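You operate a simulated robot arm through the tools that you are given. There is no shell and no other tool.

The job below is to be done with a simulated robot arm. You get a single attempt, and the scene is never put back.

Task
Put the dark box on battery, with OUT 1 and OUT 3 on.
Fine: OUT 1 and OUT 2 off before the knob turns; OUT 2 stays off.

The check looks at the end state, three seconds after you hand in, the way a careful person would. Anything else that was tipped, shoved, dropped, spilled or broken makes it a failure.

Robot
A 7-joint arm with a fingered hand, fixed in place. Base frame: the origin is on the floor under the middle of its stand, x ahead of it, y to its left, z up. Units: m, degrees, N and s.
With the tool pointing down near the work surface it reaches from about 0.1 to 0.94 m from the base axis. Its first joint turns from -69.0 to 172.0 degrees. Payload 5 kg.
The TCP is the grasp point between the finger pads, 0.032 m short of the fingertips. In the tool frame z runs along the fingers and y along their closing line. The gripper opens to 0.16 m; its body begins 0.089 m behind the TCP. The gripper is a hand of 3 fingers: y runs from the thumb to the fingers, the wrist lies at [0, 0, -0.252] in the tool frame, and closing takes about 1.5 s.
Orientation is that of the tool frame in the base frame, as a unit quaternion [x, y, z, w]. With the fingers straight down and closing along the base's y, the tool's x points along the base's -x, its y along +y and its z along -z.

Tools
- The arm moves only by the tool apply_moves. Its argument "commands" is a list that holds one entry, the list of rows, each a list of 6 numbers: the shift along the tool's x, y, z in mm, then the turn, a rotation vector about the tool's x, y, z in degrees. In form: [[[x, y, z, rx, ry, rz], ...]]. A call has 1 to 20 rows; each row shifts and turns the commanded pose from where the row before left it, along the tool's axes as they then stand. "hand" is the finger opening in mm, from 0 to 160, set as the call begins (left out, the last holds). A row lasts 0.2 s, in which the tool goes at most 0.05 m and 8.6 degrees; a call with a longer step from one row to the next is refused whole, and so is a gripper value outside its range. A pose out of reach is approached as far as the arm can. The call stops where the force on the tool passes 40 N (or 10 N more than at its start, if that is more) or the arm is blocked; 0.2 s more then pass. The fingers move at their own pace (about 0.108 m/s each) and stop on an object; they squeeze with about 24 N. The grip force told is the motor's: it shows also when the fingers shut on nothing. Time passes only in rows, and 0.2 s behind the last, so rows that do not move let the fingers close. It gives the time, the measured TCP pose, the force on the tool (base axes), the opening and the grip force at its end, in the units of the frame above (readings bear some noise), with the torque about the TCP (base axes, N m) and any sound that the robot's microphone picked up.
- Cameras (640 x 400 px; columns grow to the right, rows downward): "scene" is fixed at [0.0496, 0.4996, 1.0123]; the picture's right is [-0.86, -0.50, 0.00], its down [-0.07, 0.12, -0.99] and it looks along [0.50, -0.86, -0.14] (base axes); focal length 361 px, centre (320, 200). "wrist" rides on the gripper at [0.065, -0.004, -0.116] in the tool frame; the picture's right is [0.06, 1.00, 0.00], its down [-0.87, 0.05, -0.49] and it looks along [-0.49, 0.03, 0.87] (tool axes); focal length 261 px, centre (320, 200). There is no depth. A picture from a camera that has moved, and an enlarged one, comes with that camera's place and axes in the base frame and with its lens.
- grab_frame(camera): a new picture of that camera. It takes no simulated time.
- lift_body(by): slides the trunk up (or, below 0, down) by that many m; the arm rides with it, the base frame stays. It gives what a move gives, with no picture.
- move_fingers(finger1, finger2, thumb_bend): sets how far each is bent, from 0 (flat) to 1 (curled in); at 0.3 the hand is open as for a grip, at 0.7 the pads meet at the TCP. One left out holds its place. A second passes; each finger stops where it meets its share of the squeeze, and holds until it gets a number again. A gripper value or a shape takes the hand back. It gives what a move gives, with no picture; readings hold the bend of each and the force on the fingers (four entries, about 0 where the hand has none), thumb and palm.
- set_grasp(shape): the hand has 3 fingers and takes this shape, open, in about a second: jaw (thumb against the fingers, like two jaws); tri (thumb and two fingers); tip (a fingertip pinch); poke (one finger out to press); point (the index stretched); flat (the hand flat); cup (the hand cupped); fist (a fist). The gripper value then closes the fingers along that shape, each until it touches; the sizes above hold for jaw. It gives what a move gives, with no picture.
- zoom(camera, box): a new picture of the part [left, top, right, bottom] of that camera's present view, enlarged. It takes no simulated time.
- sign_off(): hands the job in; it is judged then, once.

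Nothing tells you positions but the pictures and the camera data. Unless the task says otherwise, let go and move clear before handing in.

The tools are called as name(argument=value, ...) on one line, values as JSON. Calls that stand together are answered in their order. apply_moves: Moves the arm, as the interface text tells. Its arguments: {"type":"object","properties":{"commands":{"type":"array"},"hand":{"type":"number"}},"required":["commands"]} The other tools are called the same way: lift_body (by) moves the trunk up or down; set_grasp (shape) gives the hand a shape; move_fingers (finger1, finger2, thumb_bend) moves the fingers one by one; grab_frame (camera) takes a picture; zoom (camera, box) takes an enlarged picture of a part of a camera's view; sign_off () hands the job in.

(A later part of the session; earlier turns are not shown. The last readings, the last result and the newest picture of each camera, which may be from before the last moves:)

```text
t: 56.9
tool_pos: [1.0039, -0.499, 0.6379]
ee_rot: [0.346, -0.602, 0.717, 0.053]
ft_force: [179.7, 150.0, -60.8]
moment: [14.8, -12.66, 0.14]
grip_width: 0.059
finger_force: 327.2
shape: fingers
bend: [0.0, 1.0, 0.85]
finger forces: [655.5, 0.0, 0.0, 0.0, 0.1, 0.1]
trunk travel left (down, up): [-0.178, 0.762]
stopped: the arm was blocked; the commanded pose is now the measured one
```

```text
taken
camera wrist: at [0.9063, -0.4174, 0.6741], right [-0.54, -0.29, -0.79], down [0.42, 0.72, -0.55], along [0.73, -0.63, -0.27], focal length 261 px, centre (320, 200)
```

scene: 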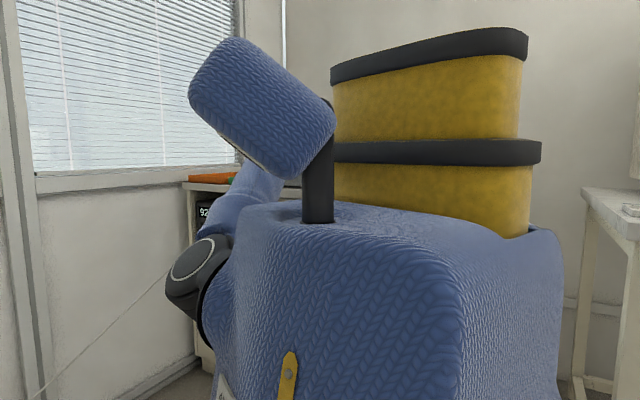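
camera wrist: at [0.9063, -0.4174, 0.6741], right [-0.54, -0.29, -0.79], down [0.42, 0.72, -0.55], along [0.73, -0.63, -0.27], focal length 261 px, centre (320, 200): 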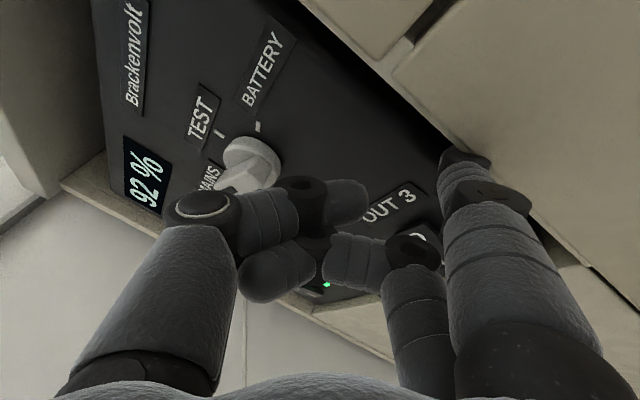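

The index has struck the cabinet hard as the body rocked. I'll pull straight back off the panel now.

apply_moves(commands=[[[-4, -4.6, -47, 0, 0, 0], [-4, -4.6, -47, 0, 0, 0], [-4, -4.6, -47, 0, 0, 0]]])

grab_frame(camera="scene")

grab_frame(camera="wrist")

```text
t: 57.2
tool_pos: [1.031, -0.5031, 0.6517]
ee_rot: [0.351, -0.603, 0.704, 0.133]
ft_force: [49.8, 17.4, -39.8]
moment: [1.35, -5.21, -0.65]
grip_width: 0.0757
finger_force: 49.4
shape: fingers
bend: [0.0, 1.0, 0.85]
finger forces: [99.0, 0.0, 0.0, 0.0, 0.0, 0.0]
trunk travel left (down, up): [-0.178, 0.762]
stopped in row 1: the arm was blocked; the commanded pose is now the measured one
```

```text
taken
```

scene: 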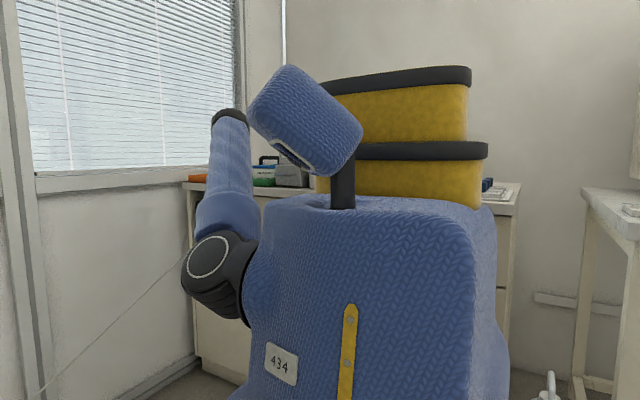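

```text
taken
camera wrist: at [0.9476, -0.4104, 0.6941], right [-0.65, -0.25, -0.71], down [0.43, 0.66, -0.62], along [0.62, -0.71, -0.32], focal length 261 px, centre (320, 200)
```

wrist: 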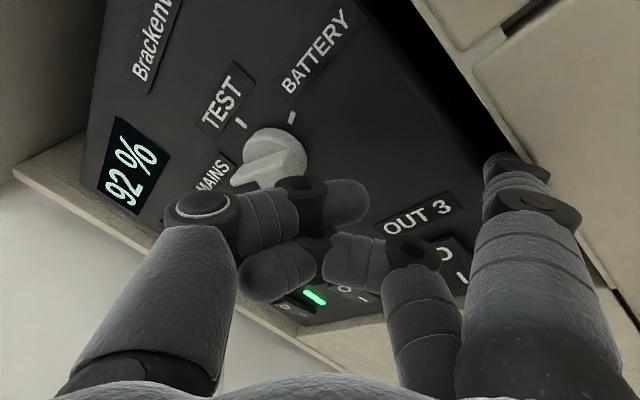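

apply_moves(commands=[[[0, 0, -40, 0, 0, 0], [0, 0, -40, 0, 0, 0]]])

grab_frame(camera="scene")

grab_frame(camera="wrist")

```text
t: 57.6
tool_pos: [0.9351, -0.3622, 0.4905]
ee_rot: [0.636, -0.49, 0.552, 0.225]
ft_force: [-8.7, 36.2, -33.4]
moment: [-4.65, -2.22, -0.39]
grip_width: 0.0608
finger_force: 0.1
shape: fingers
bend: [0.0, 1.0, 0.85]
finger forces: [0.1, 0.1, 0.0, 0.0, 0.0, 0.1]
trunk travel left (down, up): [-0.178, 0.762]
stopped in row 1: the arm was blocked; the commanded pose is now the measured one
```

```text
taken
```

scene: 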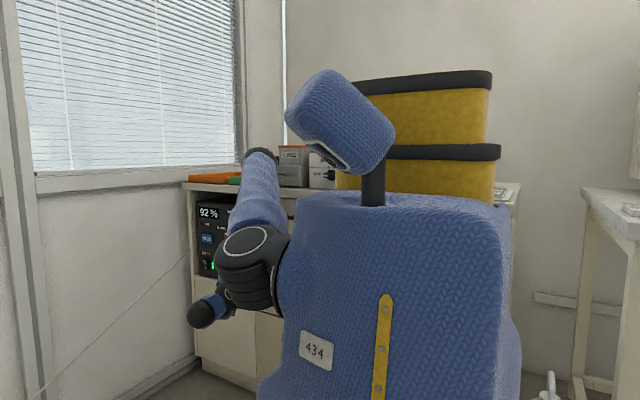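

```text
taken
camera wrist: at [0.8763, -0.2901, 0.5854], right [-0.88, -0.44, -0.2], down [-0.21, 0.71, -0.67], along [0.44, -0.55, -0.71], focal length 261 px, centre (320, 200)
```

wrist: 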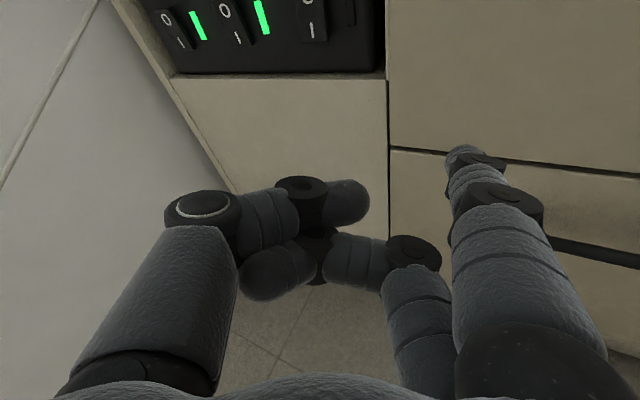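

The finger is free and clear of the panel. I'll freeze the arm and let the body come to rest.

move_fingers(finger1=0.3)

grab_frame(camera="scene")

grab_frame(camera="wrist")

```text
t: 57.9
tool_pos: [0.9971, -0.2965, 0.4236]
ee_rot: [0.682, -0.501, 0.458, 0.274]
ft_force: [-1.8, 15.4, -27.1]
moment: [-3.47, -1.75, 0.08]
grip_width: 0.0663
finger_force: 0.1
shape: fingers
bend: [0.3, 1.0, 0.85]
finger forces: [0.0, 0.0, 0.1, 0.1, 0.0, 0.1]
trunk travel left (down, up): [-0.178, 0.762]
stopped: the arm was blocked; the commanded pose is now the measured one
```

```text
taken
```

scene: 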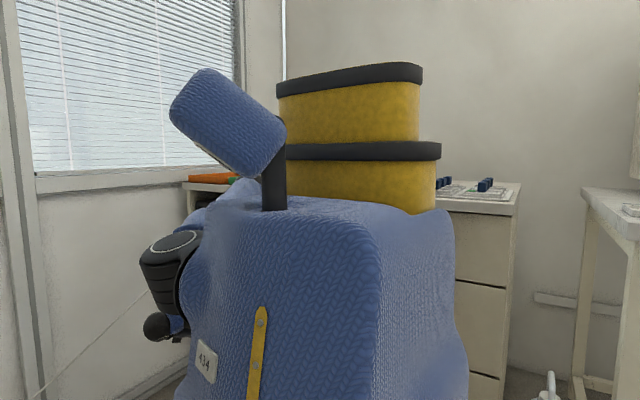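

```text
taken
camera wrist: at [0.9648, -0.2276, 0.5324], right [-0.93, -0.37, -0.03], down [-0.29, 0.77, -0.57], along [0.24, -0.52, -0.82], focal length 261 px, centre (320, 200)
```

wrist: 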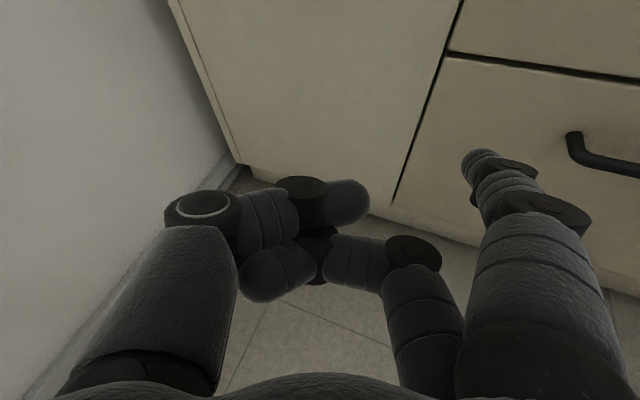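

move_fingers(finger1=0.3)

move_fingers(finger1=0.3)

grab_frame(camera="scene")

grab_frame(camera="wrist")

```text
t: 58.2
tool_pos: [0.8647, -0.3872, 0.4825]
ee_rot: [-0.58, 0.616, -0.405, -0.348]
ft_force: [-1.2, -0.7, 10.8]
moment: [1.36, -0.46, -0.18]
grip_width: 0.0667
finger_force: 0.0
shape: fingers
bend: [0.3, 1.0, 0.85]
finger forces: [0.0, 0.0, 0.1, 0.1, 0.0, 0.0]
trunk travel left (down, up): [-0.178, 0.762]
stopped: the arm was blocked; the commanded pose is now the measured one
```

```text
t: 58.6
tool_pos: [0.6579, -0.4569, 0.4731]
ee_rot: [-0.482, 0.715, -0.362, -0.353]
ft_force: [-5.5, -4.4, 2.3]
moment: [0.3, -0.29, 0.58]
grip_width: 0.0663
finger_force: 0.0
shape: fingers
bend: [0.3, 1.0, 0.85]
finger forces: [0.0, 0.0, 0.1, 0.0, 0.0, 0.0]
trunk travel left (down, up): [-0.178, 0.762]
stopped: the arm was blocked; the commanded pose is now the measured one
```

```text
taken
```

scene: 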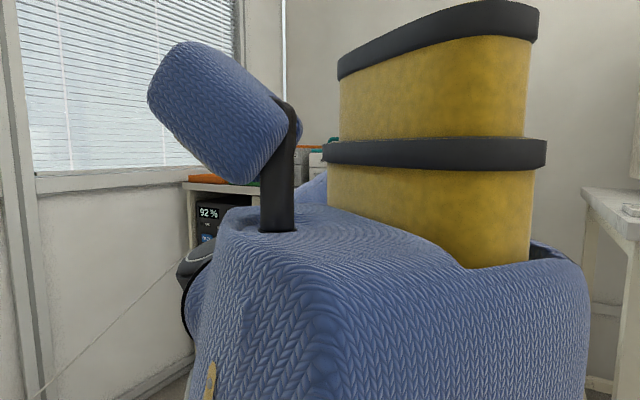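

```text
taken
camera wrist: at [0.6607, -0.3881, 0.5857], right [-0.96, 0.24, -0.13], down [0.27, 0.81, -0.51], along [-0.02, -0.53, -0.85], focal length 261 px, centre (320, 200)
```

wrist: 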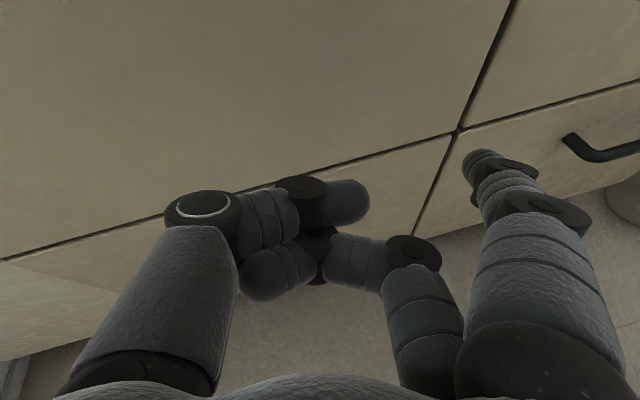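

The body has rocked back to where it stood before. I'll keep the joints frozen until it's quiet.

move_fingers(finger1=0.3)

grab_frame(camera="scene")

grab_frame(camera="wrist")

```text
t: 59.6
tool_pos: [0.6548, -0.4407, 0.4674]
ee_rot: [-0.496, 0.693, -0.373, -0.366]
ft_force: [0.0, 0.4, 0.5]
moment: [-0.03, -0.02, 0.02]
grip_width: 0.0665
finger_force: 0.2
shape: fingers
bend: [0.3, 1.0, 0.85]
finger forces: [0.0, 0.1, 0.0, 0.0, 0.0, 0.0]
trunk travel left (down, up): [-0.178, 0.762]
```

```text
taken
```

scene: 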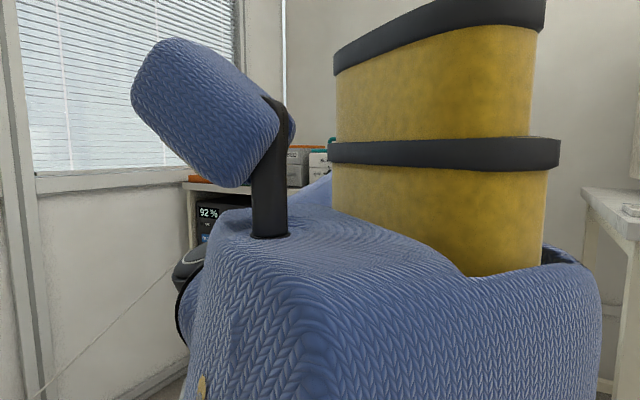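

```text
taken
camera wrist: at [0.6586, -0.367, 0.5787], right [-0.97, 0.2, -0.1], down [0.22, 0.81, -0.55], along [-0.03, -0.56, -0.83], focal length 261 px, centre (320, 200)
```

wrist: 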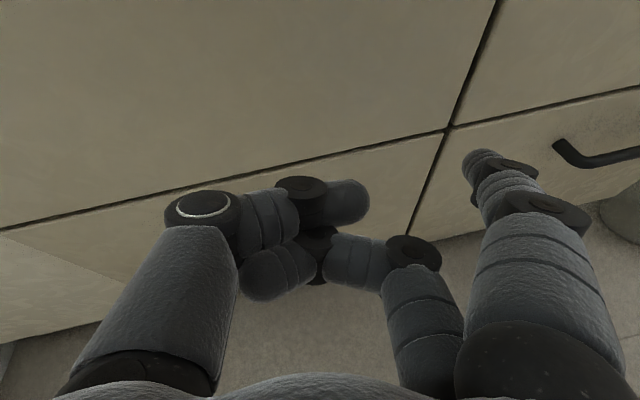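

Everything has settled with no load. Abrupt moves at long reach seem to excite this rocking, so from here I'll move slowly. First I'll go gently back to the good viewing pose in front of the box.

apply_moves(commands=[[[2.4, -17.7, -11.1, 2.375, -0.125, 2.12], [2.4, -17.7, -11.1, 2.375, -0.125, 2.12], [1.0, -18.7, -9.6, 2.375, -0.125, 2.12], [1.0, -18.7, -9.6, 2.375, -0.125, 2.12], [-0.4, -19.4, -8.0, 2.375, -0.125, 2.12], [-0.4, -19.4, -8.0, 2.375, -0.125, 2.12], [0, 0, 0, 0, 0, 0]]])

```text
t: 61.2
tool_pos: [0.7687, -0.4253, 0.5124]
ee_rot: [-0.458, 0.698, -0.489, -0.254]
ft_force: [0.4, 0.4, 0.6]
moment: [0.08, 0.04, -0.08]
grip_width: 0.0665
finger_force: 0.0
shape: fingers
bend: [0.3, 1.0, 0.85]
finger forces: [0.1, 0.0, 0.0, 0.0, 0.0, 0.1]
out of reach, approached as far as the arm can: row 1, 2, 3, 5
trunk travel left (down, up): [-0.178, 0.762]
```

apply_moves(commands=[[[-1.9, -19.9, -6.4, 2.375, -0.125, 2.12], [-1.9, -19.9, -6.4, 2.375, -0.125, 2.12], [-3.4, -20.2, -4.7, 2.375, -0.125, 2.12], [-3.4, -20.2, -4.7, 2.375, -0.125, 2.12], [-4.9, -20.2, -3.0, 2.375, -0.125, 2.12], [-4.9, -20.2, -3.0, 2.375, -0.125, 2.12], [-6.4, -19.9, -1.3, 2.375, -0.125, 2.12], [-6.4, -19.9, -1.3, 2.375, -0.125, 2.12], [0, 0, 0, 0, 0, 0]]])

grab_frame(camera="wrist")

grab_frame(camera="scene")

```text
t: 63.2
tool_pos: [0.9155, -0.3903, 0.5865]
ee_rot: [-0.393, 0.675, -0.619, -0.086]
ft_force: [-0.5, -0.5, 0.1]
moment: [0.02, 0.0, -0.06]
grip_width: 0.0664
finger_force: 0.1
shape: fingers
bend: [0.3, 1.0, 0.85]
finger forces: [0.0, 0.0, 0.1, 0.1, 0.1, 0.1]
trunk travel left (down, up): [-0.178, 0.762]
```

```text
taken
camera wrist: at [0.8308, -0.3138, 0.6543], right [-0.68, -0.1, -0.73], down [0.37, 0.81, -0.46], along [0.63, -0.58, -0.51], focal length 261 px, centre (320, 200)
```

wrist: 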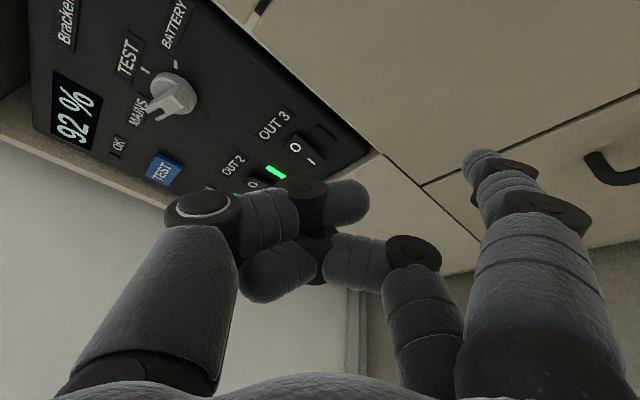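

```text
taken
```

scene: 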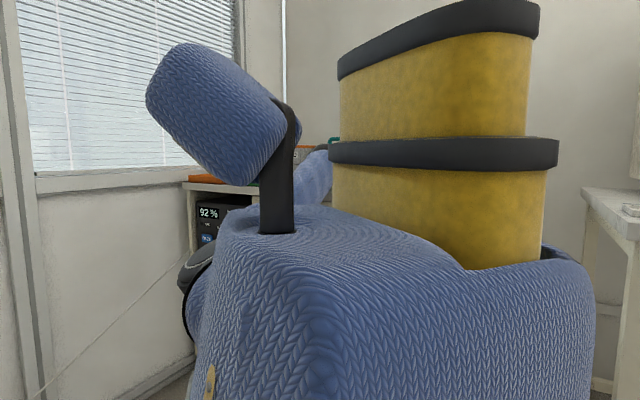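

apply_moves(commands=[[[-7.9, -19.5, 0.4, 2.375, -0.125, 2.12], [-7.9, -19.5, 0.4, 2.375, -0.125, 2.12], [-9.3, -18.7, 2.0, 2.375, -0.125, 2.12], [-9.3, -18.7, 2.0, 2.375, -0.125, 2.12], [-10.6, -17.8, 3.5, 2.375, -0.125, 2.12], [-10.6, -17.8, 3.5, 2.375, -0.125, 2.12], [0, 0, 0, 0, 0, 0]]])

grab_frame(camera="wrist")

grab_frame(camera="scene")

```text
t: 64.8
tool_pos: [1.0209, -0.3623, 0.6504]
ee_rot: [0.329, -0.633, 0.7, -0.036]
ft_force: [-0.2, 1.0, 0.5]
moment: [0.01, -0.01, -0.02]
grip_width: 0.0663
finger_force: 0.1
shape: fingers
bend: [0.3, 1.0, 0.85]
finger forces: [0.1, 0.0, 0.0, 0.0, 0.1, 0.0]
trunk travel left (down, up): [-0.178, 0.762]
```

```text
taken
camera wrist: at [0.9128, -0.2927, 0.6838], right [-0.41, -0.23, -0.88], down [0.41, 0.82, -0.4], along [0.81, -0.53, -0.24], focal length 261 px, centre (320, 200)
```

wrist: 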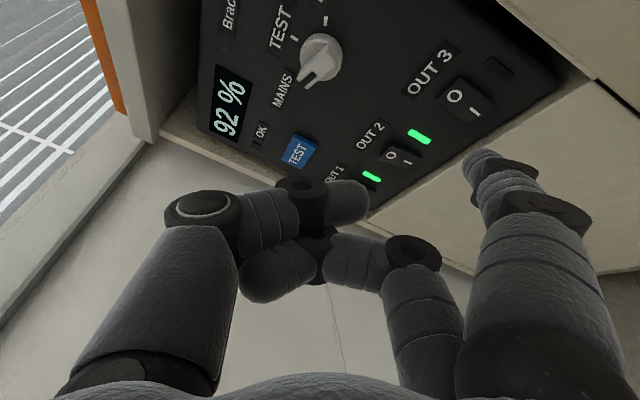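

```text
taken
```

scene: 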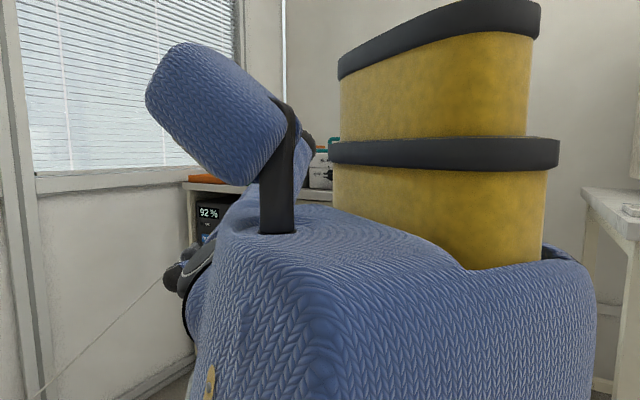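

Back at the good pose and steady, with OUT 1 and OUT 2 still lit and the knob on MAINS. I'll yaw the hand slightly towards its own reach line so the wrist needn't extend as far, then approach OUT 1 slowly.

apply_moves(commands=[[[-13.3, -6.1, 0, 1.38, -3.03, -0.06], [-13.3, -6.1, 0, 1.38, -3.03, -0.06], [-13.3, -6.1, 0, 1.38, -3.03, -0.06], [-13.3, -6.1, 0, 1.38, -3.03, -0.06], [-13.3, -6.1, 0, 1.38, -3.03, -0.06], [-13.3, -6.1, 0, 1.38, -3.03, -0.06], [0, 0, 0, 0, 0, 0], [0, 0, 0, 0, 0, 0]]])

grab_frame(camera="wrist")

```text
t: 66.6
tool_pos: [1.0891, -0.309, 0.6508]
ee_rot: [0.433, -0.566, 0.684, -0.157]
ft_force: [-0.1, 0.0, -0.8]
moment: [-0.01, 0.0, -0.01]
grip_width: 0.0667
finger_force: 0.1
shape: fingers
bend: [0.3, 1.0, 0.85]
finger forces: [0.0, 0.0, 0.0, 0.0, 0.1, 0.1]
trunk travel left (down, up): [-0.178, 0.762]
```

```text
taken
camera wrist: at [0.963, -0.2804, 0.6835], right [-0.31, -0.35, -0.88], down [0.11, 0.91, -0.4], along [0.94, -0.22, -0.25], focal length 261 px, centre (320, 200)
```

wrist: 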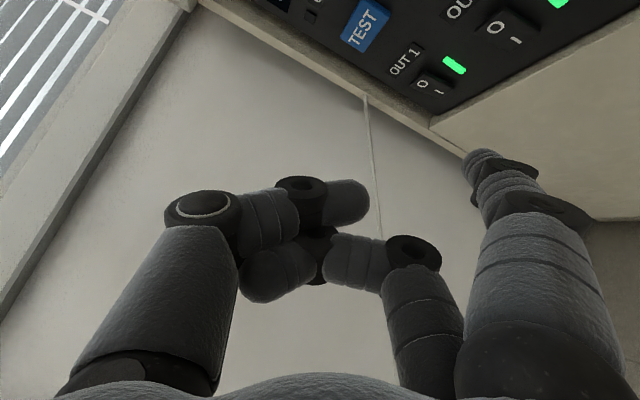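

apply_moves(commands=[[[-0.5, 2.2, 13, 0, 0, 0], [-0.5, 2.2, 13, 0, 0, 0], [-0.5, 2.2, 13, 0, 0, 0], [-0.5, 2.2, 13, 0, 0, 0], [-0.5, 2.2, 13, 0, 0, 0], [0, 0, 0, 0, 0, 0], [0, 0, 0, 0, 0, 0]]])

```text
t: 68.2
tool_pos: [1.1378, -0.3516, 0.6384]
ee_rot: [0.433, -0.567, 0.683, -0.157]
ft_force: [-0.3, -0.7, -0.2]
moment: [-0.01, -0.03, 0.02]
grip_width: 0.0663
finger_force: 0.1
shape: fingers
bend: [0.3, 1.0, 0.85]
finger forces: [0.0, 0.0, 0.0, 0.1, 0.1, 0.1]
trunk travel left (down, up): [-0.178, 0.762]
```

The slow move tracked to within a millimetre. I'll continue the same way.

apply_moves(commands=[[[-0.5, 2.2, 13, 0, 0, 0], [-0.5, 2.2, 13, 0, 0, 0], [-0.5, 2.2, 13, 0, 0, 0], [0, 0, 0, 0, 0, 0], [0, 0, 0, 0, 0, 0]]])

grab_frame(camera="wrist")

grab_frame(camera="scene")

```text
t: 69.4
tool_pos: [1.1681, -0.3768, 0.6295]
ee_rot: [0.434, -0.566, 0.684, -0.157]
ft_force: [-0.6, 0.9, 0.8]
moment: [0.02, 0.01, 0.02]
grip_width: 0.0666
finger_force: 0.1
shape: fingers
bend: [0.3, 1.0, 0.85]
finger forces: [0.0, 0.0, 0.0, 0.0, 0.0, 0.0]
trunk travel left (down, up): [-0.178, 0.762]
```

```text
taken
camera wrist: at [1.0422, -0.3487, 0.6626], right [-0.31, -0.35, -0.88], down [0.11, 0.91, -0.4], along [0.94, -0.22, -0.25], focal length 261 px, centre (320, 200)
```

wrist: 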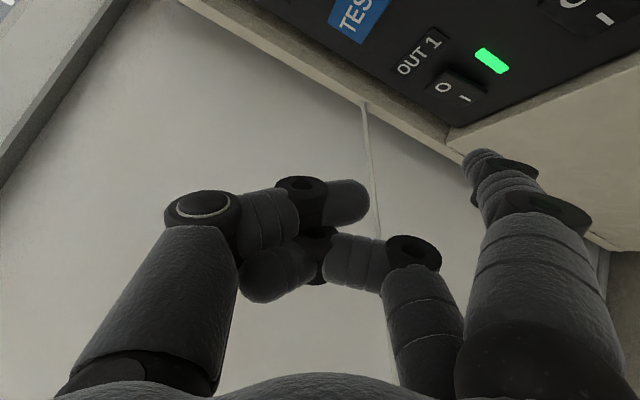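

```text
taken
```

scene: 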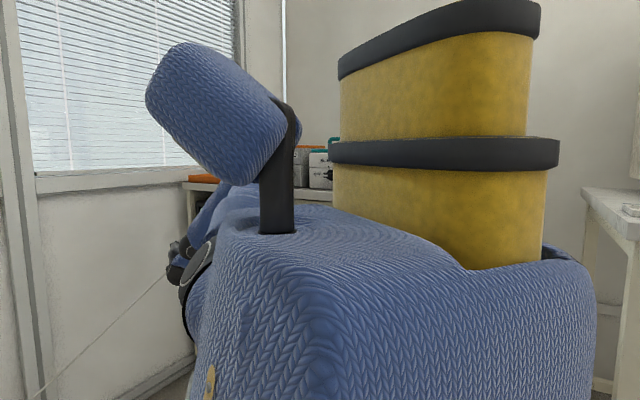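

Still steady, with OUT 1 ahead of the fingertip. I'll continue slowly to just in front of its O end.

apply_moves(commands=[[[0.25, 1.8, 9.5, 0, 0, 0], [0.25, 1.8, 9.5, 0, 0, 0], [0.25, 1.8, 9.5, 0, 0, 0], [0, 0, 0, 0, 0, 0], [0, 0, 0, 0, 0, 0]]])

```text
t: 70.6
tool_pos: [1.1847, -0.3974, 0.6256]
ee_rot: [0.433, -0.566, 0.683, -0.156]
ft_force: [1.1, 0.6, -0.1]
moment: [-0.01, -0.02, 0.01]
grip_width: 0.0668
finger_force: 0.1
shape: fingers
bend: [0.3, 1.0, 0.85]
finger forces: [0.0, 0.1, 0.0, 0.0, 0.1, 0.0]
trunk travel left (down, up): [-0.178, 0.762]
```

apply_moves(commands=[[[0.25, 1.8, 9.5, 0, 0, 0], [0.25, 1.8, 9.5, 0, 0, 0], [0.25, 1.8, 9.5, 0, 0, 0], [0, 0, 0, 0, 0, 0], [0, 0, 0, 0, 0, 0]]])

grab_frame(camera="wrist")

grab_frame(camera="scene")

```text
t: 71.8
tool_pos: [1.2079, -0.419, 0.6222]
ee_rot: [0.434, -0.565, 0.684, -0.156]
ft_force: [0.3, 0.4, 0.8]
moment: [0.0, 0.0, 0.03]
grip_width: 0.0664
finger_force: 0.1
shape: fingers
bend: [0.3, 1.0, 0.85]
finger forces: [0.0, 0.0, 0.0, 0.1, 0.0, 0.1]
trunk travel left (down, up): [-0.178, 0.762]
```

```text
taken
camera wrist: at [1.0817, -0.3896, 0.6549], right [-0.31, -0.35, -0.88], down [0.11, 0.91, -0.4], along [0.94, -0.22, -0.25], focal length 261 px, centre (320, 200)
```

wrist: 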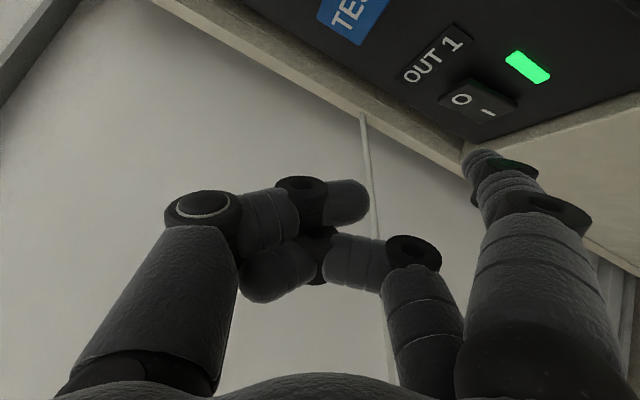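

```text
taken
```

scene: 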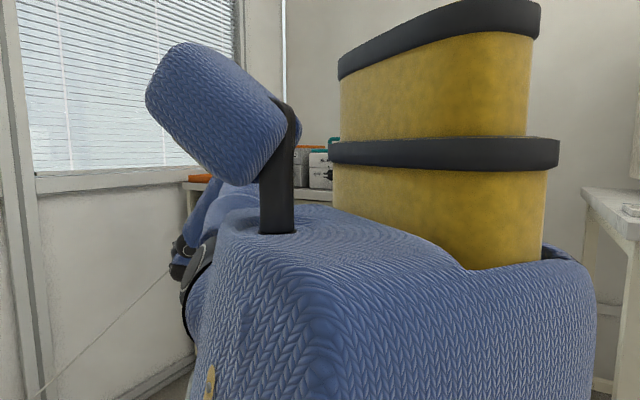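

Steady and tracking. The O end is now just beyond the fingertip, so I'll move the last few centimetres slowly.

apply_moves(commands=[[[0, 2, 9, 0, 0, 0], [0, 2, 9, 0, 0, 0], [0, 2, 9, 0, 0, 0], [0, 0, 0, 0, 0, 0], [0, 0, 0, 0, 0, 0]]])

grab_frame(camera="wrist")

```text
t: 73.0
tool_pos: [1.2269, -0.4378, 0.6151]
ee_rot: [0.433, -0.566, 0.684, -0.158]
ft_force: [0.2, 0.1, -0.1]
moment: [0.0, 0.04, -0.01]
grip_width: 0.0664
finger_force: 0.1
shape: fingers
bend: [0.3, 1.0, 0.85]
finger forces: [0.0, 0.0, 0.0, 0.0, 0.0, 0.0]
trunk travel left (down, up): [-0.178, 0.762]
```

```text
taken
camera wrist: at [1.1014, -0.4091, 0.6486], right [-0.31, -0.35, -0.88], down [0.11, 0.91, -0.4], along [0.94, -0.22, -0.25], focal length 261 px, centre (320, 200)
```

wrist: 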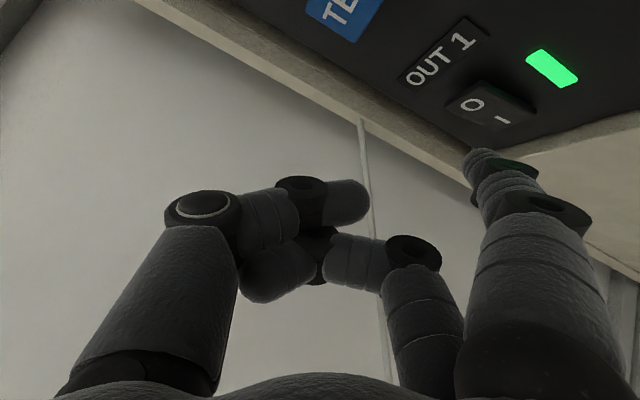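

apply_moves(commands=[[[1.8, 1.75, 9.7, 0, 0, 0], [1.8, 1.75, 9.7, 0, 0, 0], [3.5, 1.55, 3.2, 0, 0, 0], [3.5, 1.55, 3.2, 0, 0, 0], [0, 0, 0, 0, 0, 0]]])

grab_frame(camera="wrist")

```text
t: 74.2
tool_pos: [1.238, -0.4643, 0.6122]
ee_rot: [0.434, -0.566, 0.684, -0.157]
ft_force: [0.0, 0.2, 0.7]
moment: [-0.01, -0.03, -0.01]
grip_width: 0.0664
finger_force: 0.0
shape: fingers
bend: [0.3, 1.0, 0.85]
finger forces: [0.1, 0.0, 0.0, 0.0, 0.0, 0.0]
trunk travel left (down, up): [-0.178, 0.762]
```

```text
taken
camera wrist: at [1.112, -0.4348, 0.6455], right [-0.31, -0.35, -0.88], down [0.11, 0.91, -0.4], along [0.94, -0.22, -0.25], focal length 261 px, centre (320, 200)
```

wrist: 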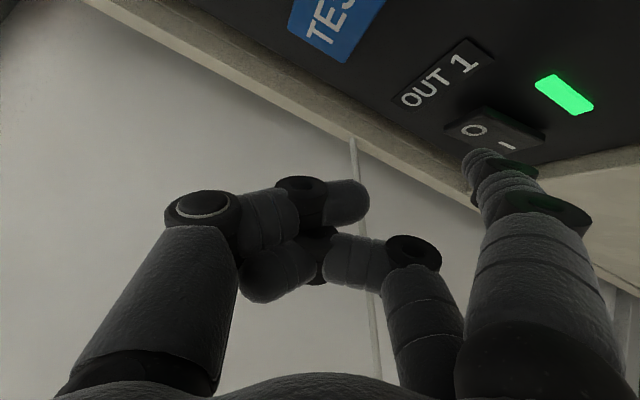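

The fingertip is right in front of the O. I'll press straight into the panel in 3 mm steps, watching the force.

apply_moves(commands=[[[2.1, 0.93, 1.9, 0, 0, 0], [2.1, 0.93, 1.9, 0, 0, 0], [2.1, 0.93, 1.9, 0, 0, 0], [2.1, 0.93, 1.9, 0, 0, 0], [0, 0, 0, 0, 0, 0]]])

zoom(camera="wrist", box=[380, 60, 620, 210])

```text
t: 75.4
tool_pos: [1.2395, -0.4738, 0.6125]
ee_rot: [0.434, -0.565, 0.684, -0.157]
ft_force: [-0.4, 1.3, -0.3]
moment: [0.08, 0.03, -0.06]
grip_width: 0.0664
finger_force: 0.5
shape: fingers
bend: [0.3, 1.0, 0.85]
finger forces: [1.2, 0.0, 0.0, 0.0, 0.0, 0.1]
trunk travel left (down, up): [-0.178, 0.762]
```

```text
2.67 times, centred on (500, 135) of wrist
camera zoom: at [1.1129, -0.4462, 0.6456], right [-0.31, -0.35, -0.88], down [0.11, 0.91, -0.4], along [0.94, -0.22, -0.25], focal length 695 px, centre (-160, 373)
```

zoom: 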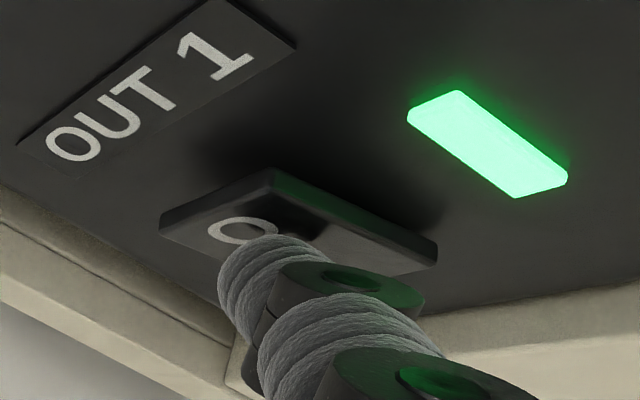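

There's light contact (1.2 N) just below the O. I'll back off a little, shift 5 mm nearer the O end, and press.

apply_moves(commands=[[[-2.1, -0.93, -1.9, 0, 0, 0], [2.1, -4.6, -0.1, 0, 0, 0], [2.1, 0.93, 1.9, 0, 0, 0], [2.1, 0.93, 1.9, 0, 0, 0], [2.1, 0.93, 1.9, 0, 0, 0], [0, 0, 0, 0, 0, 0]]])

zoom(camera="wrist", box=[380, 60, 620, 210])

```text
t: 76.8
tool_pos: [1.2374, -0.4772, 0.6177]
ee_rot: [0.432, -0.569, 0.681, -0.161]
ft_force: [-8.4, 33.9, 5.7]
moment: [2.4, 0.79, -1.06]
grip_width: 0.0645
finger_force: 17.7
shape: fingers
bend: [0.33, 1.0, 0.85]
finger forces: [34.3, 0.0, 0.1, 0.1, 0.1, 0.0]
trunk travel left (down, up): [-0.178, 0.762]
stopped in row 6: the force on the tool passed its limit at 42 N (the readings are from after the stop); the commanded pose is now the measured one
```

```text
2.67 times, centred on (500, 135) of wrist
camera zoom: at [1.1119, -0.4489, 0.6501], right [-0.31, -0.35, -0.89], down [0.1, 0.91, -0.39], along [0.95, -0.21, -0.24], focal length 695 px, centre (-160, 373)
```

zoom: 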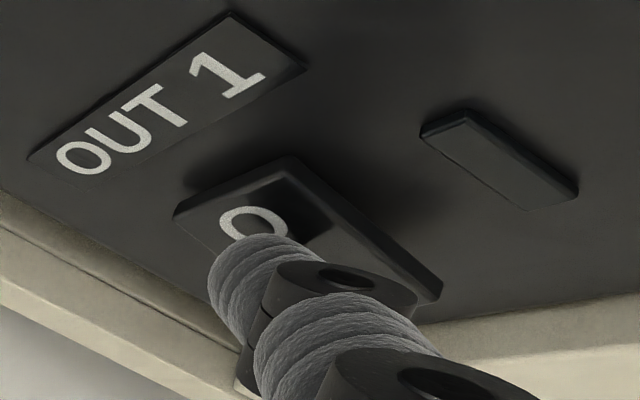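

OUT 1's light has gone out. I'll back the finger off gently.

apply_moves(commands=[[[-1.4, -0.6, -1.3, 0, 0, 0], [-1.4, -0.6, -1.3, 0, 0, 0], [-1.4, -0.6, -1.3, 0, 0, 0], [-2.1, -0.93, -1.9, 0, 0, 0], [-2.1, -0.93, -1.9, 0, 0, 0], [-2.1, -0.93, -1.9, 0, 0, 0], [-2.1, -0.93, -1.9, 0, 0, 0], [0, 0, 0, 0, 0, 0]]])

grab_frame(camera="wrist")

grab_frame(camera="scene")

```text
t: 78.6
tool_pos: [1.2377, -0.4612, 0.6167]
ee_rot: [0.433, -0.568, 0.682, -0.158]
ft_force: [0.2, -0.4, -0.4]
moment: [0.0, -0.02, 0.05]
grip_width: 0.0663
finger_force: 0.1
shape: fingers
bend: [0.3, 1.0, 0.85]
finger forces: [0.1, 0.0, 0.1, 0.0, 0.0, 0.0]
trunk travel left (down, up): [-0.178, 0.762]
```

```text
taken
camera wrist: at [1.1116, -0.4335, 0.6493], right [-0.31, -0.35, -0.88], down [0.11, 0.91, -0.4], along [0.94, -0.22, -0.25], focal length 261 px, centre (320, 200)
```

wrist: 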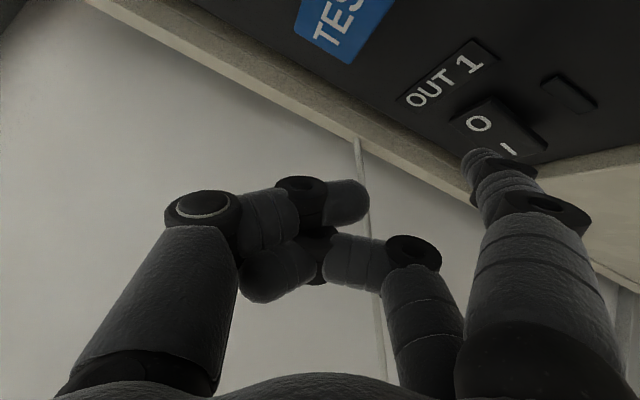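

```text
taken
```

scene: 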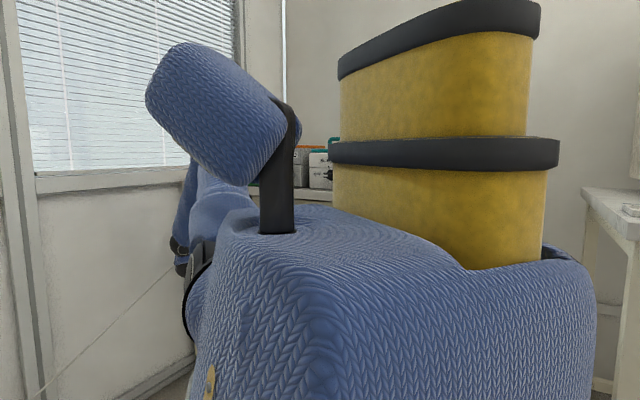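

OUT 1 is off and holds, and the robot stayed steady with slow moves. Next is OUT 2, 0.10 m to the -x side: I'll back off, slide across, and look.

apply_moves(commands=[[[-7, -3.1, -6.4, 0, 0, 0], [-7, -3.1, -6.4, 0, 0, 0], [-7, -3.1, -6.4, 0, 0, 0], [5.77, 2.75, -7.7, 0, 0, 0], [5.77, 2.75, -7.7, 0, 0, 0], [5.77, 2.75, -7.7, 0, 0, 0], [5.77, 2.75, -7.7, 0, 0, 0], [5.77, 2.75, -7.7, 0, 0, 0], [5.77, 2.75, -7.7, 0, 0, 0], [5.77, 2.75, -7.7, 0, 0, 0], [5.77, 2.75, -7.7, 0, 0, 0], [5.77, 2.75, -7.7, 0, 0, 0], [5.77, 2.75, -7.7, 0, 0, 0], [0, 0, 0, 0, 0, 0], [0, 0, 0, 0, 0, 0]]])

grab_frame(camera="wrist")

```text
t: 81.8
tool_pos: [1.1349, -0.4323, 0.6178]
ee_rot: [0.433, -0.567, 0.682, -0.159]
ft_force: [0.3, 0.1, 0.1]
moment: [0.01, 0.01, -0.02]
grip_width: 0.0658
finger_force: 0.1
shape: fingers
bend: [0.3, 1.0, 0.85]
finger forces: [0.1, 0.0, 0.0, 0.0, 0.0, 0.0]
trunk travel left (down, up): [-0.178, 0.762]
```

```text
taken
camera wrist: at [1.0109, -0.404, 0.6507], right [-0.31, -0.35, -0.88], down [0.11, 0.91, -0.4], along [0.94, -0.22, -0.25], focal length 261 px, centre (320, 200)
```

wrist: 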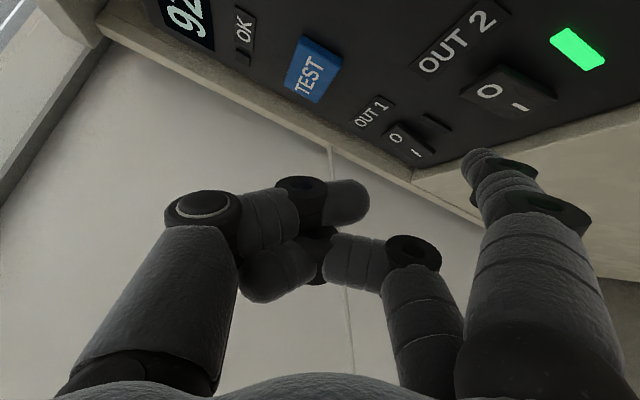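

OUT 1's indicator is dark and OUT 2 is in front of the finger. I'll approach OUT 2's O end slowly.

apply_moves(commands=[[[-2.3, -1.1, 3.1, 0, 0, 0], [3.5, 1.55, 3.2, 0, 0, 0], [3.5, 1.55, 3.2, 0, 0, 0], [3.5, 1.55, 3.2, 0, 0, 0], [3.5, 1.55, 3.2, 0, 0, 0], [3.5, 1.55, 3.2, 0, 0, 0], [3.5, 1.55, 3.2, 0, 0, 0], [0, 0, 0, 0, 0, 0]]])

zoom(camera="wrist", box=[380, 60, 620, 210])

```text
t: 83.6
tool_pos: [1.1411, -0.4623, 0.6168]
ee_rot: [0.432, -0.568, 0.682, -0.159]
ft_force: [-0.5, 0.1, -0.5]
moment: [0.01, -0.03, 0.03]
grip_width: 0.066
finger_force: 0.0
shape: fingers
bend: [0.3, 1.0, 0.85]
finger forces: [0.0, 0.0, 0.0, 0.0, 0.0, 0.0]
trunk travel left (down, up): [-0.178, 0.762]
```

```text
2.67 times, centred on (500, 135) of wrist
camera zoom: at [1.0155, -0.4336, 0.6497], right [-0.31, -0.35, -0.88], down [0.11, 0.91, -0.4], along [0.94, -0.22, -0.25], focal length 695 px, centre (-160, 373)
```

zoom: 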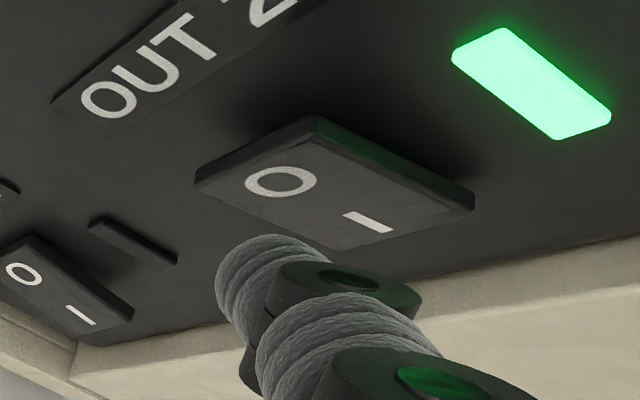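

apply_moves(commands=[[[2.1, 0.93, 1.9, 0, 0, 0], [2.1, 0.93, 1.9, 0, 0, 0], [2.1, 0.93, 1.9, 0, 0, 0], [2.1, 0.93, 1.9, 0, 0, 0], [1.4, 0.6, 1.3, 0, 0, 0], [1.4, 0.6, 1.3, 0, 0, 0], [0, 0, 0, 0, 0, 0]]])

zoom(camera="wrist", box=[380, 60, 620, 210])

```text
t: 85.2
tool_pos: [1.141, -0.4751, 0.6164]
ee_rot: [0.433, -0.568, 0.682, -0.16]
ft_force: [-4.6, 23.1, 3.0]
moment: [1.69, 0.42, -0.67]
grip_width: 0.0659
finger_force: 11.2
shape: fingers
bend: [0.31, 1.0, 0.85]
finger forces: [23.1, 0.0, 0.0, 0.0, 0.0, 0.0]
trunk travel left (down, up): [-0.178, 0.762]
```

```text
2.67 times, centred on (500, 135) of wrist
camera zoom: at [1.0157, -0.4481, 0.6502], right [-0.31, -0.35, -0.89], down [0.11, 0.91, -0.4], along [0.95, -0.21, -0.24], focal length 695 px, centre (-160, 373)
```

zoom: 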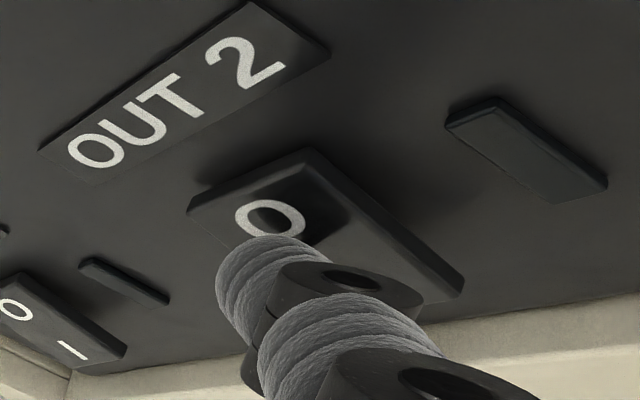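

OUT 2's light is out too. I'll back off gently, then withdraw a few centimetres to study the knob.

apply_moves(commands=[[[-1.4, -0.6, -1.3, 0, 0, 0], [-1.4, -0.6, -1.3, 0, 0, 0], [-1.4, -0.6, -1.3, 0, 0, 0], [-2.1, -0.93, -1.9, 0, 0, 0], [-3.5, -1.55, -3.2, 0, 0, 0], [-3.5, -1.55, -3.2, 0, 0, 0], [-5.6, -2.5, -5.1, 0, 0, 0], [-5.6, -2.5, -5.1, 0, 0, 0], [-7, -3.1, -6.4, 0, 0, 0], [-7, -3.1, -6.4, 0, 0, 0], [-7, -3.1, -6.4, 0, 0, 0], [-7, -3.1, -6.4, 0, 0, 0], [-7, -3.1, -6.4, 0, 0, 0], [0, 0, 0, 0, 0, 0], [0, 0, 0, 0, 0, 0]]])

grab_frame(camera="wrist")

grab_frame(camera="scene")

```text
t: 88.4
tool_pos: [1.1403, -0.3936, 0.6176]
ee_rot: [0.432, -0.567, 0.682, -0.16]
ft_force: [0.7, 0.3, 0.8]
moment: [-0.01, 0.01, -0.02]
grip_width: 0.0657
finger_force: 0.0
shape: fingers
bend: [0.3, 1.0, 0.85]
finger forces: [0.0, 0.0, 0.0, 0.1, 0.0, 0.0]
trunk travel left (down, up): [-0.178, 0.762]
```

```text
taken
camera wrist: at [1.0153, -0.3657, 0.6502], right [-0.31, -0.35, -0.88], down [0.11, 0.91, -0.4], along [0.94, -0.22, -0.25], focal length 261 px, centre (320, 200)
```

wrist: 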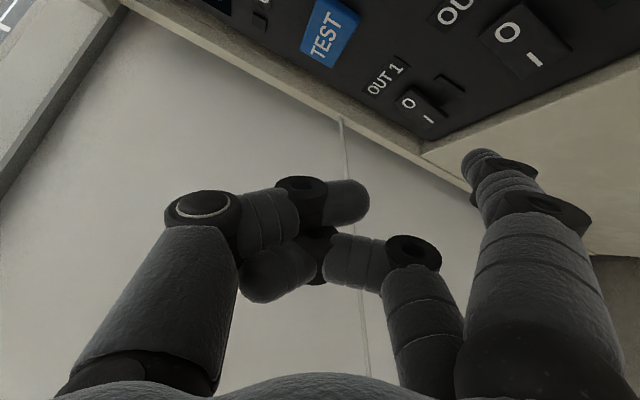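

```text
taken
```

scene: 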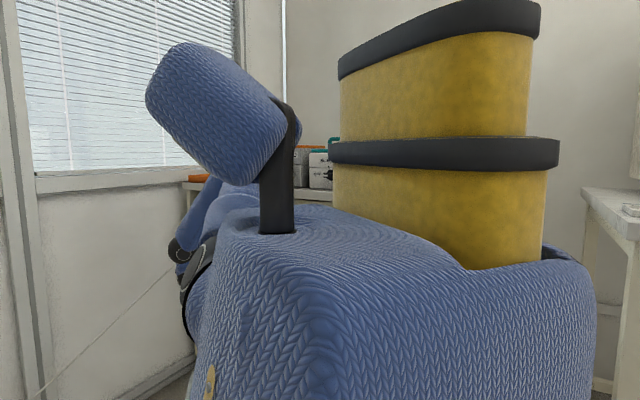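

Both outputs are off and the robot is steady. For the knob, I'll step back and up, and yaw the hand squarer to the panel so the finger can work beside the pointer.

apply_moves(commands=[[[2, -4.4, -9.8, 0, 0, 0], [2, -4.4, -9.8, 0, 0, 0], [2, -4.4, -9.8, 0, 0, 0], [2, -4.4, -9.8, 0, 0, 0], [2, -4.4, -9.8, 0, 0, 0], [2, -4.4, -9.8, 0, 0, 0], [2, -4.4, -9.8, 0, 0, 0], [2, -4.4, -9.8, 0, 0, 0], [13.3, 6.1, 0, -1.38, 3.03, 0.06], [13.3, 6.1, 0, -1.38, 3.03, 0.06], [13.3, 6.1, 0, -1.38, 3.03, 0.06], [13.3, 6.1, 0, -1.38, 3.03, 0.06], [13.3, 6.1, 0, -1.38, 3.03, 0.06], [13.3, 6.1, 0, -1.38, 3.03, 0.06], [13.3, 6.1, 0, -1.38, 3.03, 0.06], [0, 0, 0, 0, 0, 0], [0, 0, 0, 0, 0, 0]]])

grab_frame(camera="wrist")

```text
t: 91.0
tool_pos: [0.9884, -0.444, 0.6582]
ee_rot: [0.35, -0.618, 0.702, -0.044]
ft_force: [2.5, 5.9, -0.1]
moment: [0.06, 0.12, -0.61]
grip_width: 0.0663
finger_force: 0.0
shape: fingers
bend: [0.3, 1.0, 0.85]
finger forces: [0.0, 0.0, 0.0, 0.0, 0.0, 0.0]
trunk travel left (down, up): [-0.178, 0.762]
stopped in row 13: the arm was blocked; the commanded pose is now the measured one
```

```text
taken
camera wrist: at [0.8781, -0.3794, 0.6931], right [-0.42, -0.26, -0.87], down [0.36, 0.83, -0.42], along [0.83, -0.49, -0.25], focal length 261 px, centre (320, 200)
```

wrist: 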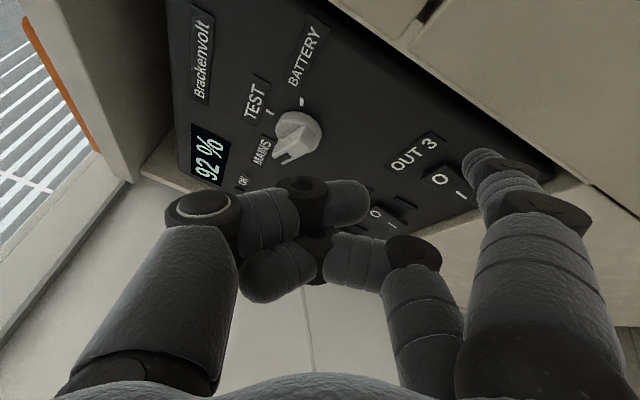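

The body began rocking again. I'll freeze the arm right away.

move_fingers(finger1=0.3)

grab_frame(camera="wrist")

grab_frame(camera="scene")

```text
t: 91.4
tool_pos: [1.0081, -0.4255, 0.6569]
ee_rot: [0.354, -0.617, 0.701, -0.052]
ft_force: [0.9, 1.3, -1.2]
moment: [-0.06, 0.0, -0.1]
grip_width: 0.0664
finger_force: 0.0
shape: fingers
bend: [0.3, 1.0, 0.85]
finger forces: [0.0, 0.0, 0.0, 0.1, 0.0, 0.0]
trunk travel left (down, up): [-0.178, 0.762]
stopped: the arm was blocked; the commanded pose is now the measured one
```

```text
taken
camera wrist: at [0.8958, -0.3621, 0.6907], right [-0.41, -0.26, -0.87], down [0.35, 0.84, -0.42], along [0.84, -0.48, -0.25], focal length 261 px, centre (320, 200)
```

wrist: 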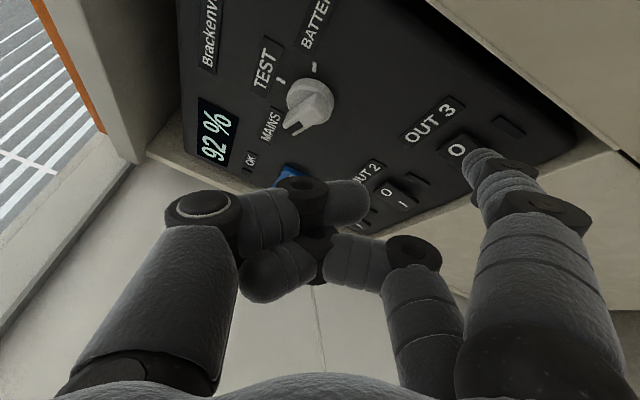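

```text
taken
```

scene: 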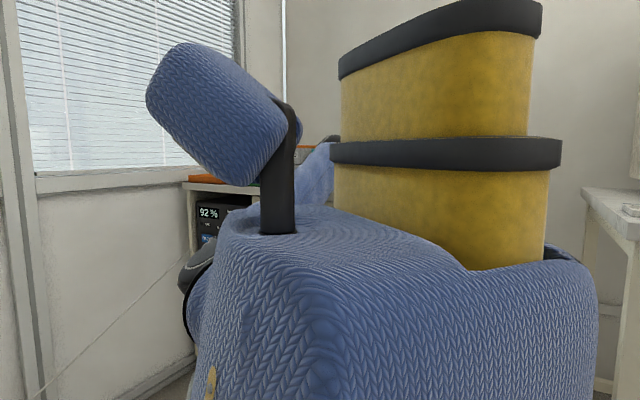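

move_fingers(finger1=0.3)

zoom(camera="scene", box=[180, 110, 400, 247])

grab_frame(camera="wrist")

```text
t: 92.4
tool_pos: [1.005, -0.4296, 0.6567]
ee_rot: [0.351, -0.62, 0.7, -0.052]
ft_force: [0.0, -0.3, 0.5]
moment: [-0.04, 0.02, 0.0]
grip_width: 0.0664
finger_force: 0.1
shape: fingers
bend: [0.3, 1.0, 0.85]
finger forces: [0.1, 0.1, 0.0, 0.0, 0.0, 0.1]
trunk travel left (down, up): [-0.178, 0.762]
```

```text
2.91 times, centred on (290, 178) of scene
camera zoom: at [0.0496, 0.4996, 1.0123], right [-0.86, -0.5, 0.0], down [-0.07, 0.12, -0.99], along [0.5, -0.86, -0.14], focal length 1051 px, centre (407, 262)
```

zoom: 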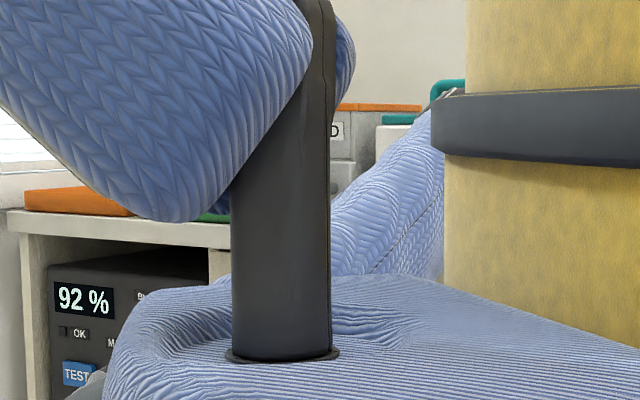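

```text
taken
camera wrist: at [0.8929, -0.3667, 0.6906], right [-0.41, -0.26, -0.88], down [0.36, 0.84, -0.41], along [0.84, -0.48, -0.25], focal length 261 px, centre (320, 200)
```

wrist: 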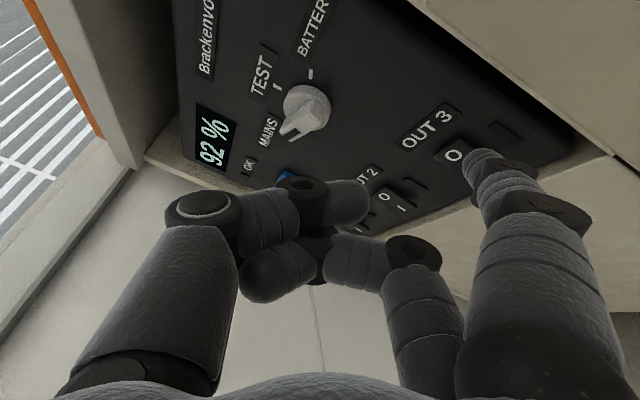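

Steady again. I'll zoom the scene over the same area as at the start to check that the elbow hasn't nudged anything on the counter.

zoom(camera="scene", box=[180, 120, 440, 290])

zoom(camera="scene", box=[280, 130, 340, 190])

```text
2.35 times, centred on (310, 205) of scene
camera zoom: at [0.0496, 0.4996, 1.0123], right [-0.86, -0.5, 0.0], down [-0.07, 0.12, -0.99], along [0.5, -0.86, -0.14], focal length 850 px, centre (344, 188)
```

zoom: 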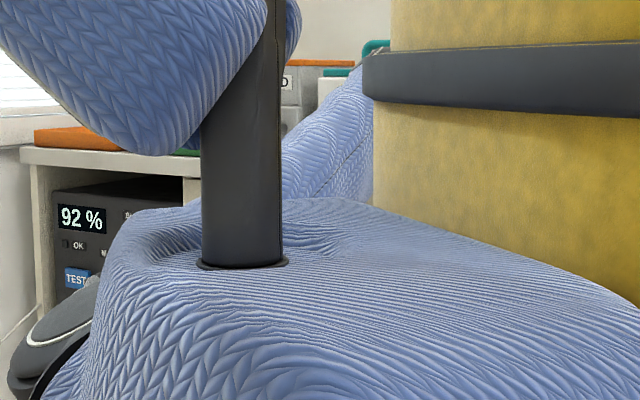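

```text
6.67 times, centred on (310, 160) of scene
camera zoom: at [0.0496, 0.4996, 1.0123], right [-0.86, -0.5, 0.0], down [-0.07, 0.12, -0.99], along [0.5, -0.86, -0.14], focal length 2408 px, centre (387, 467)
```

zoom: 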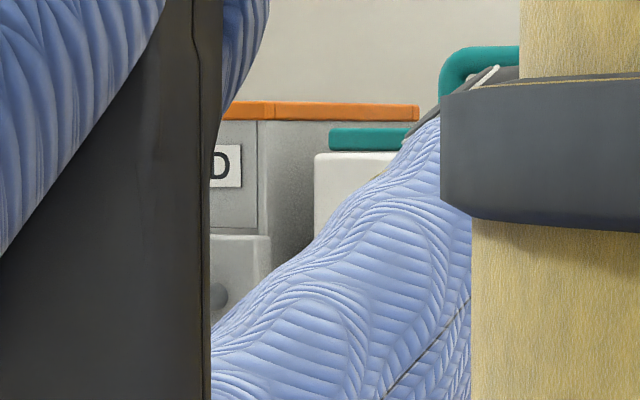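

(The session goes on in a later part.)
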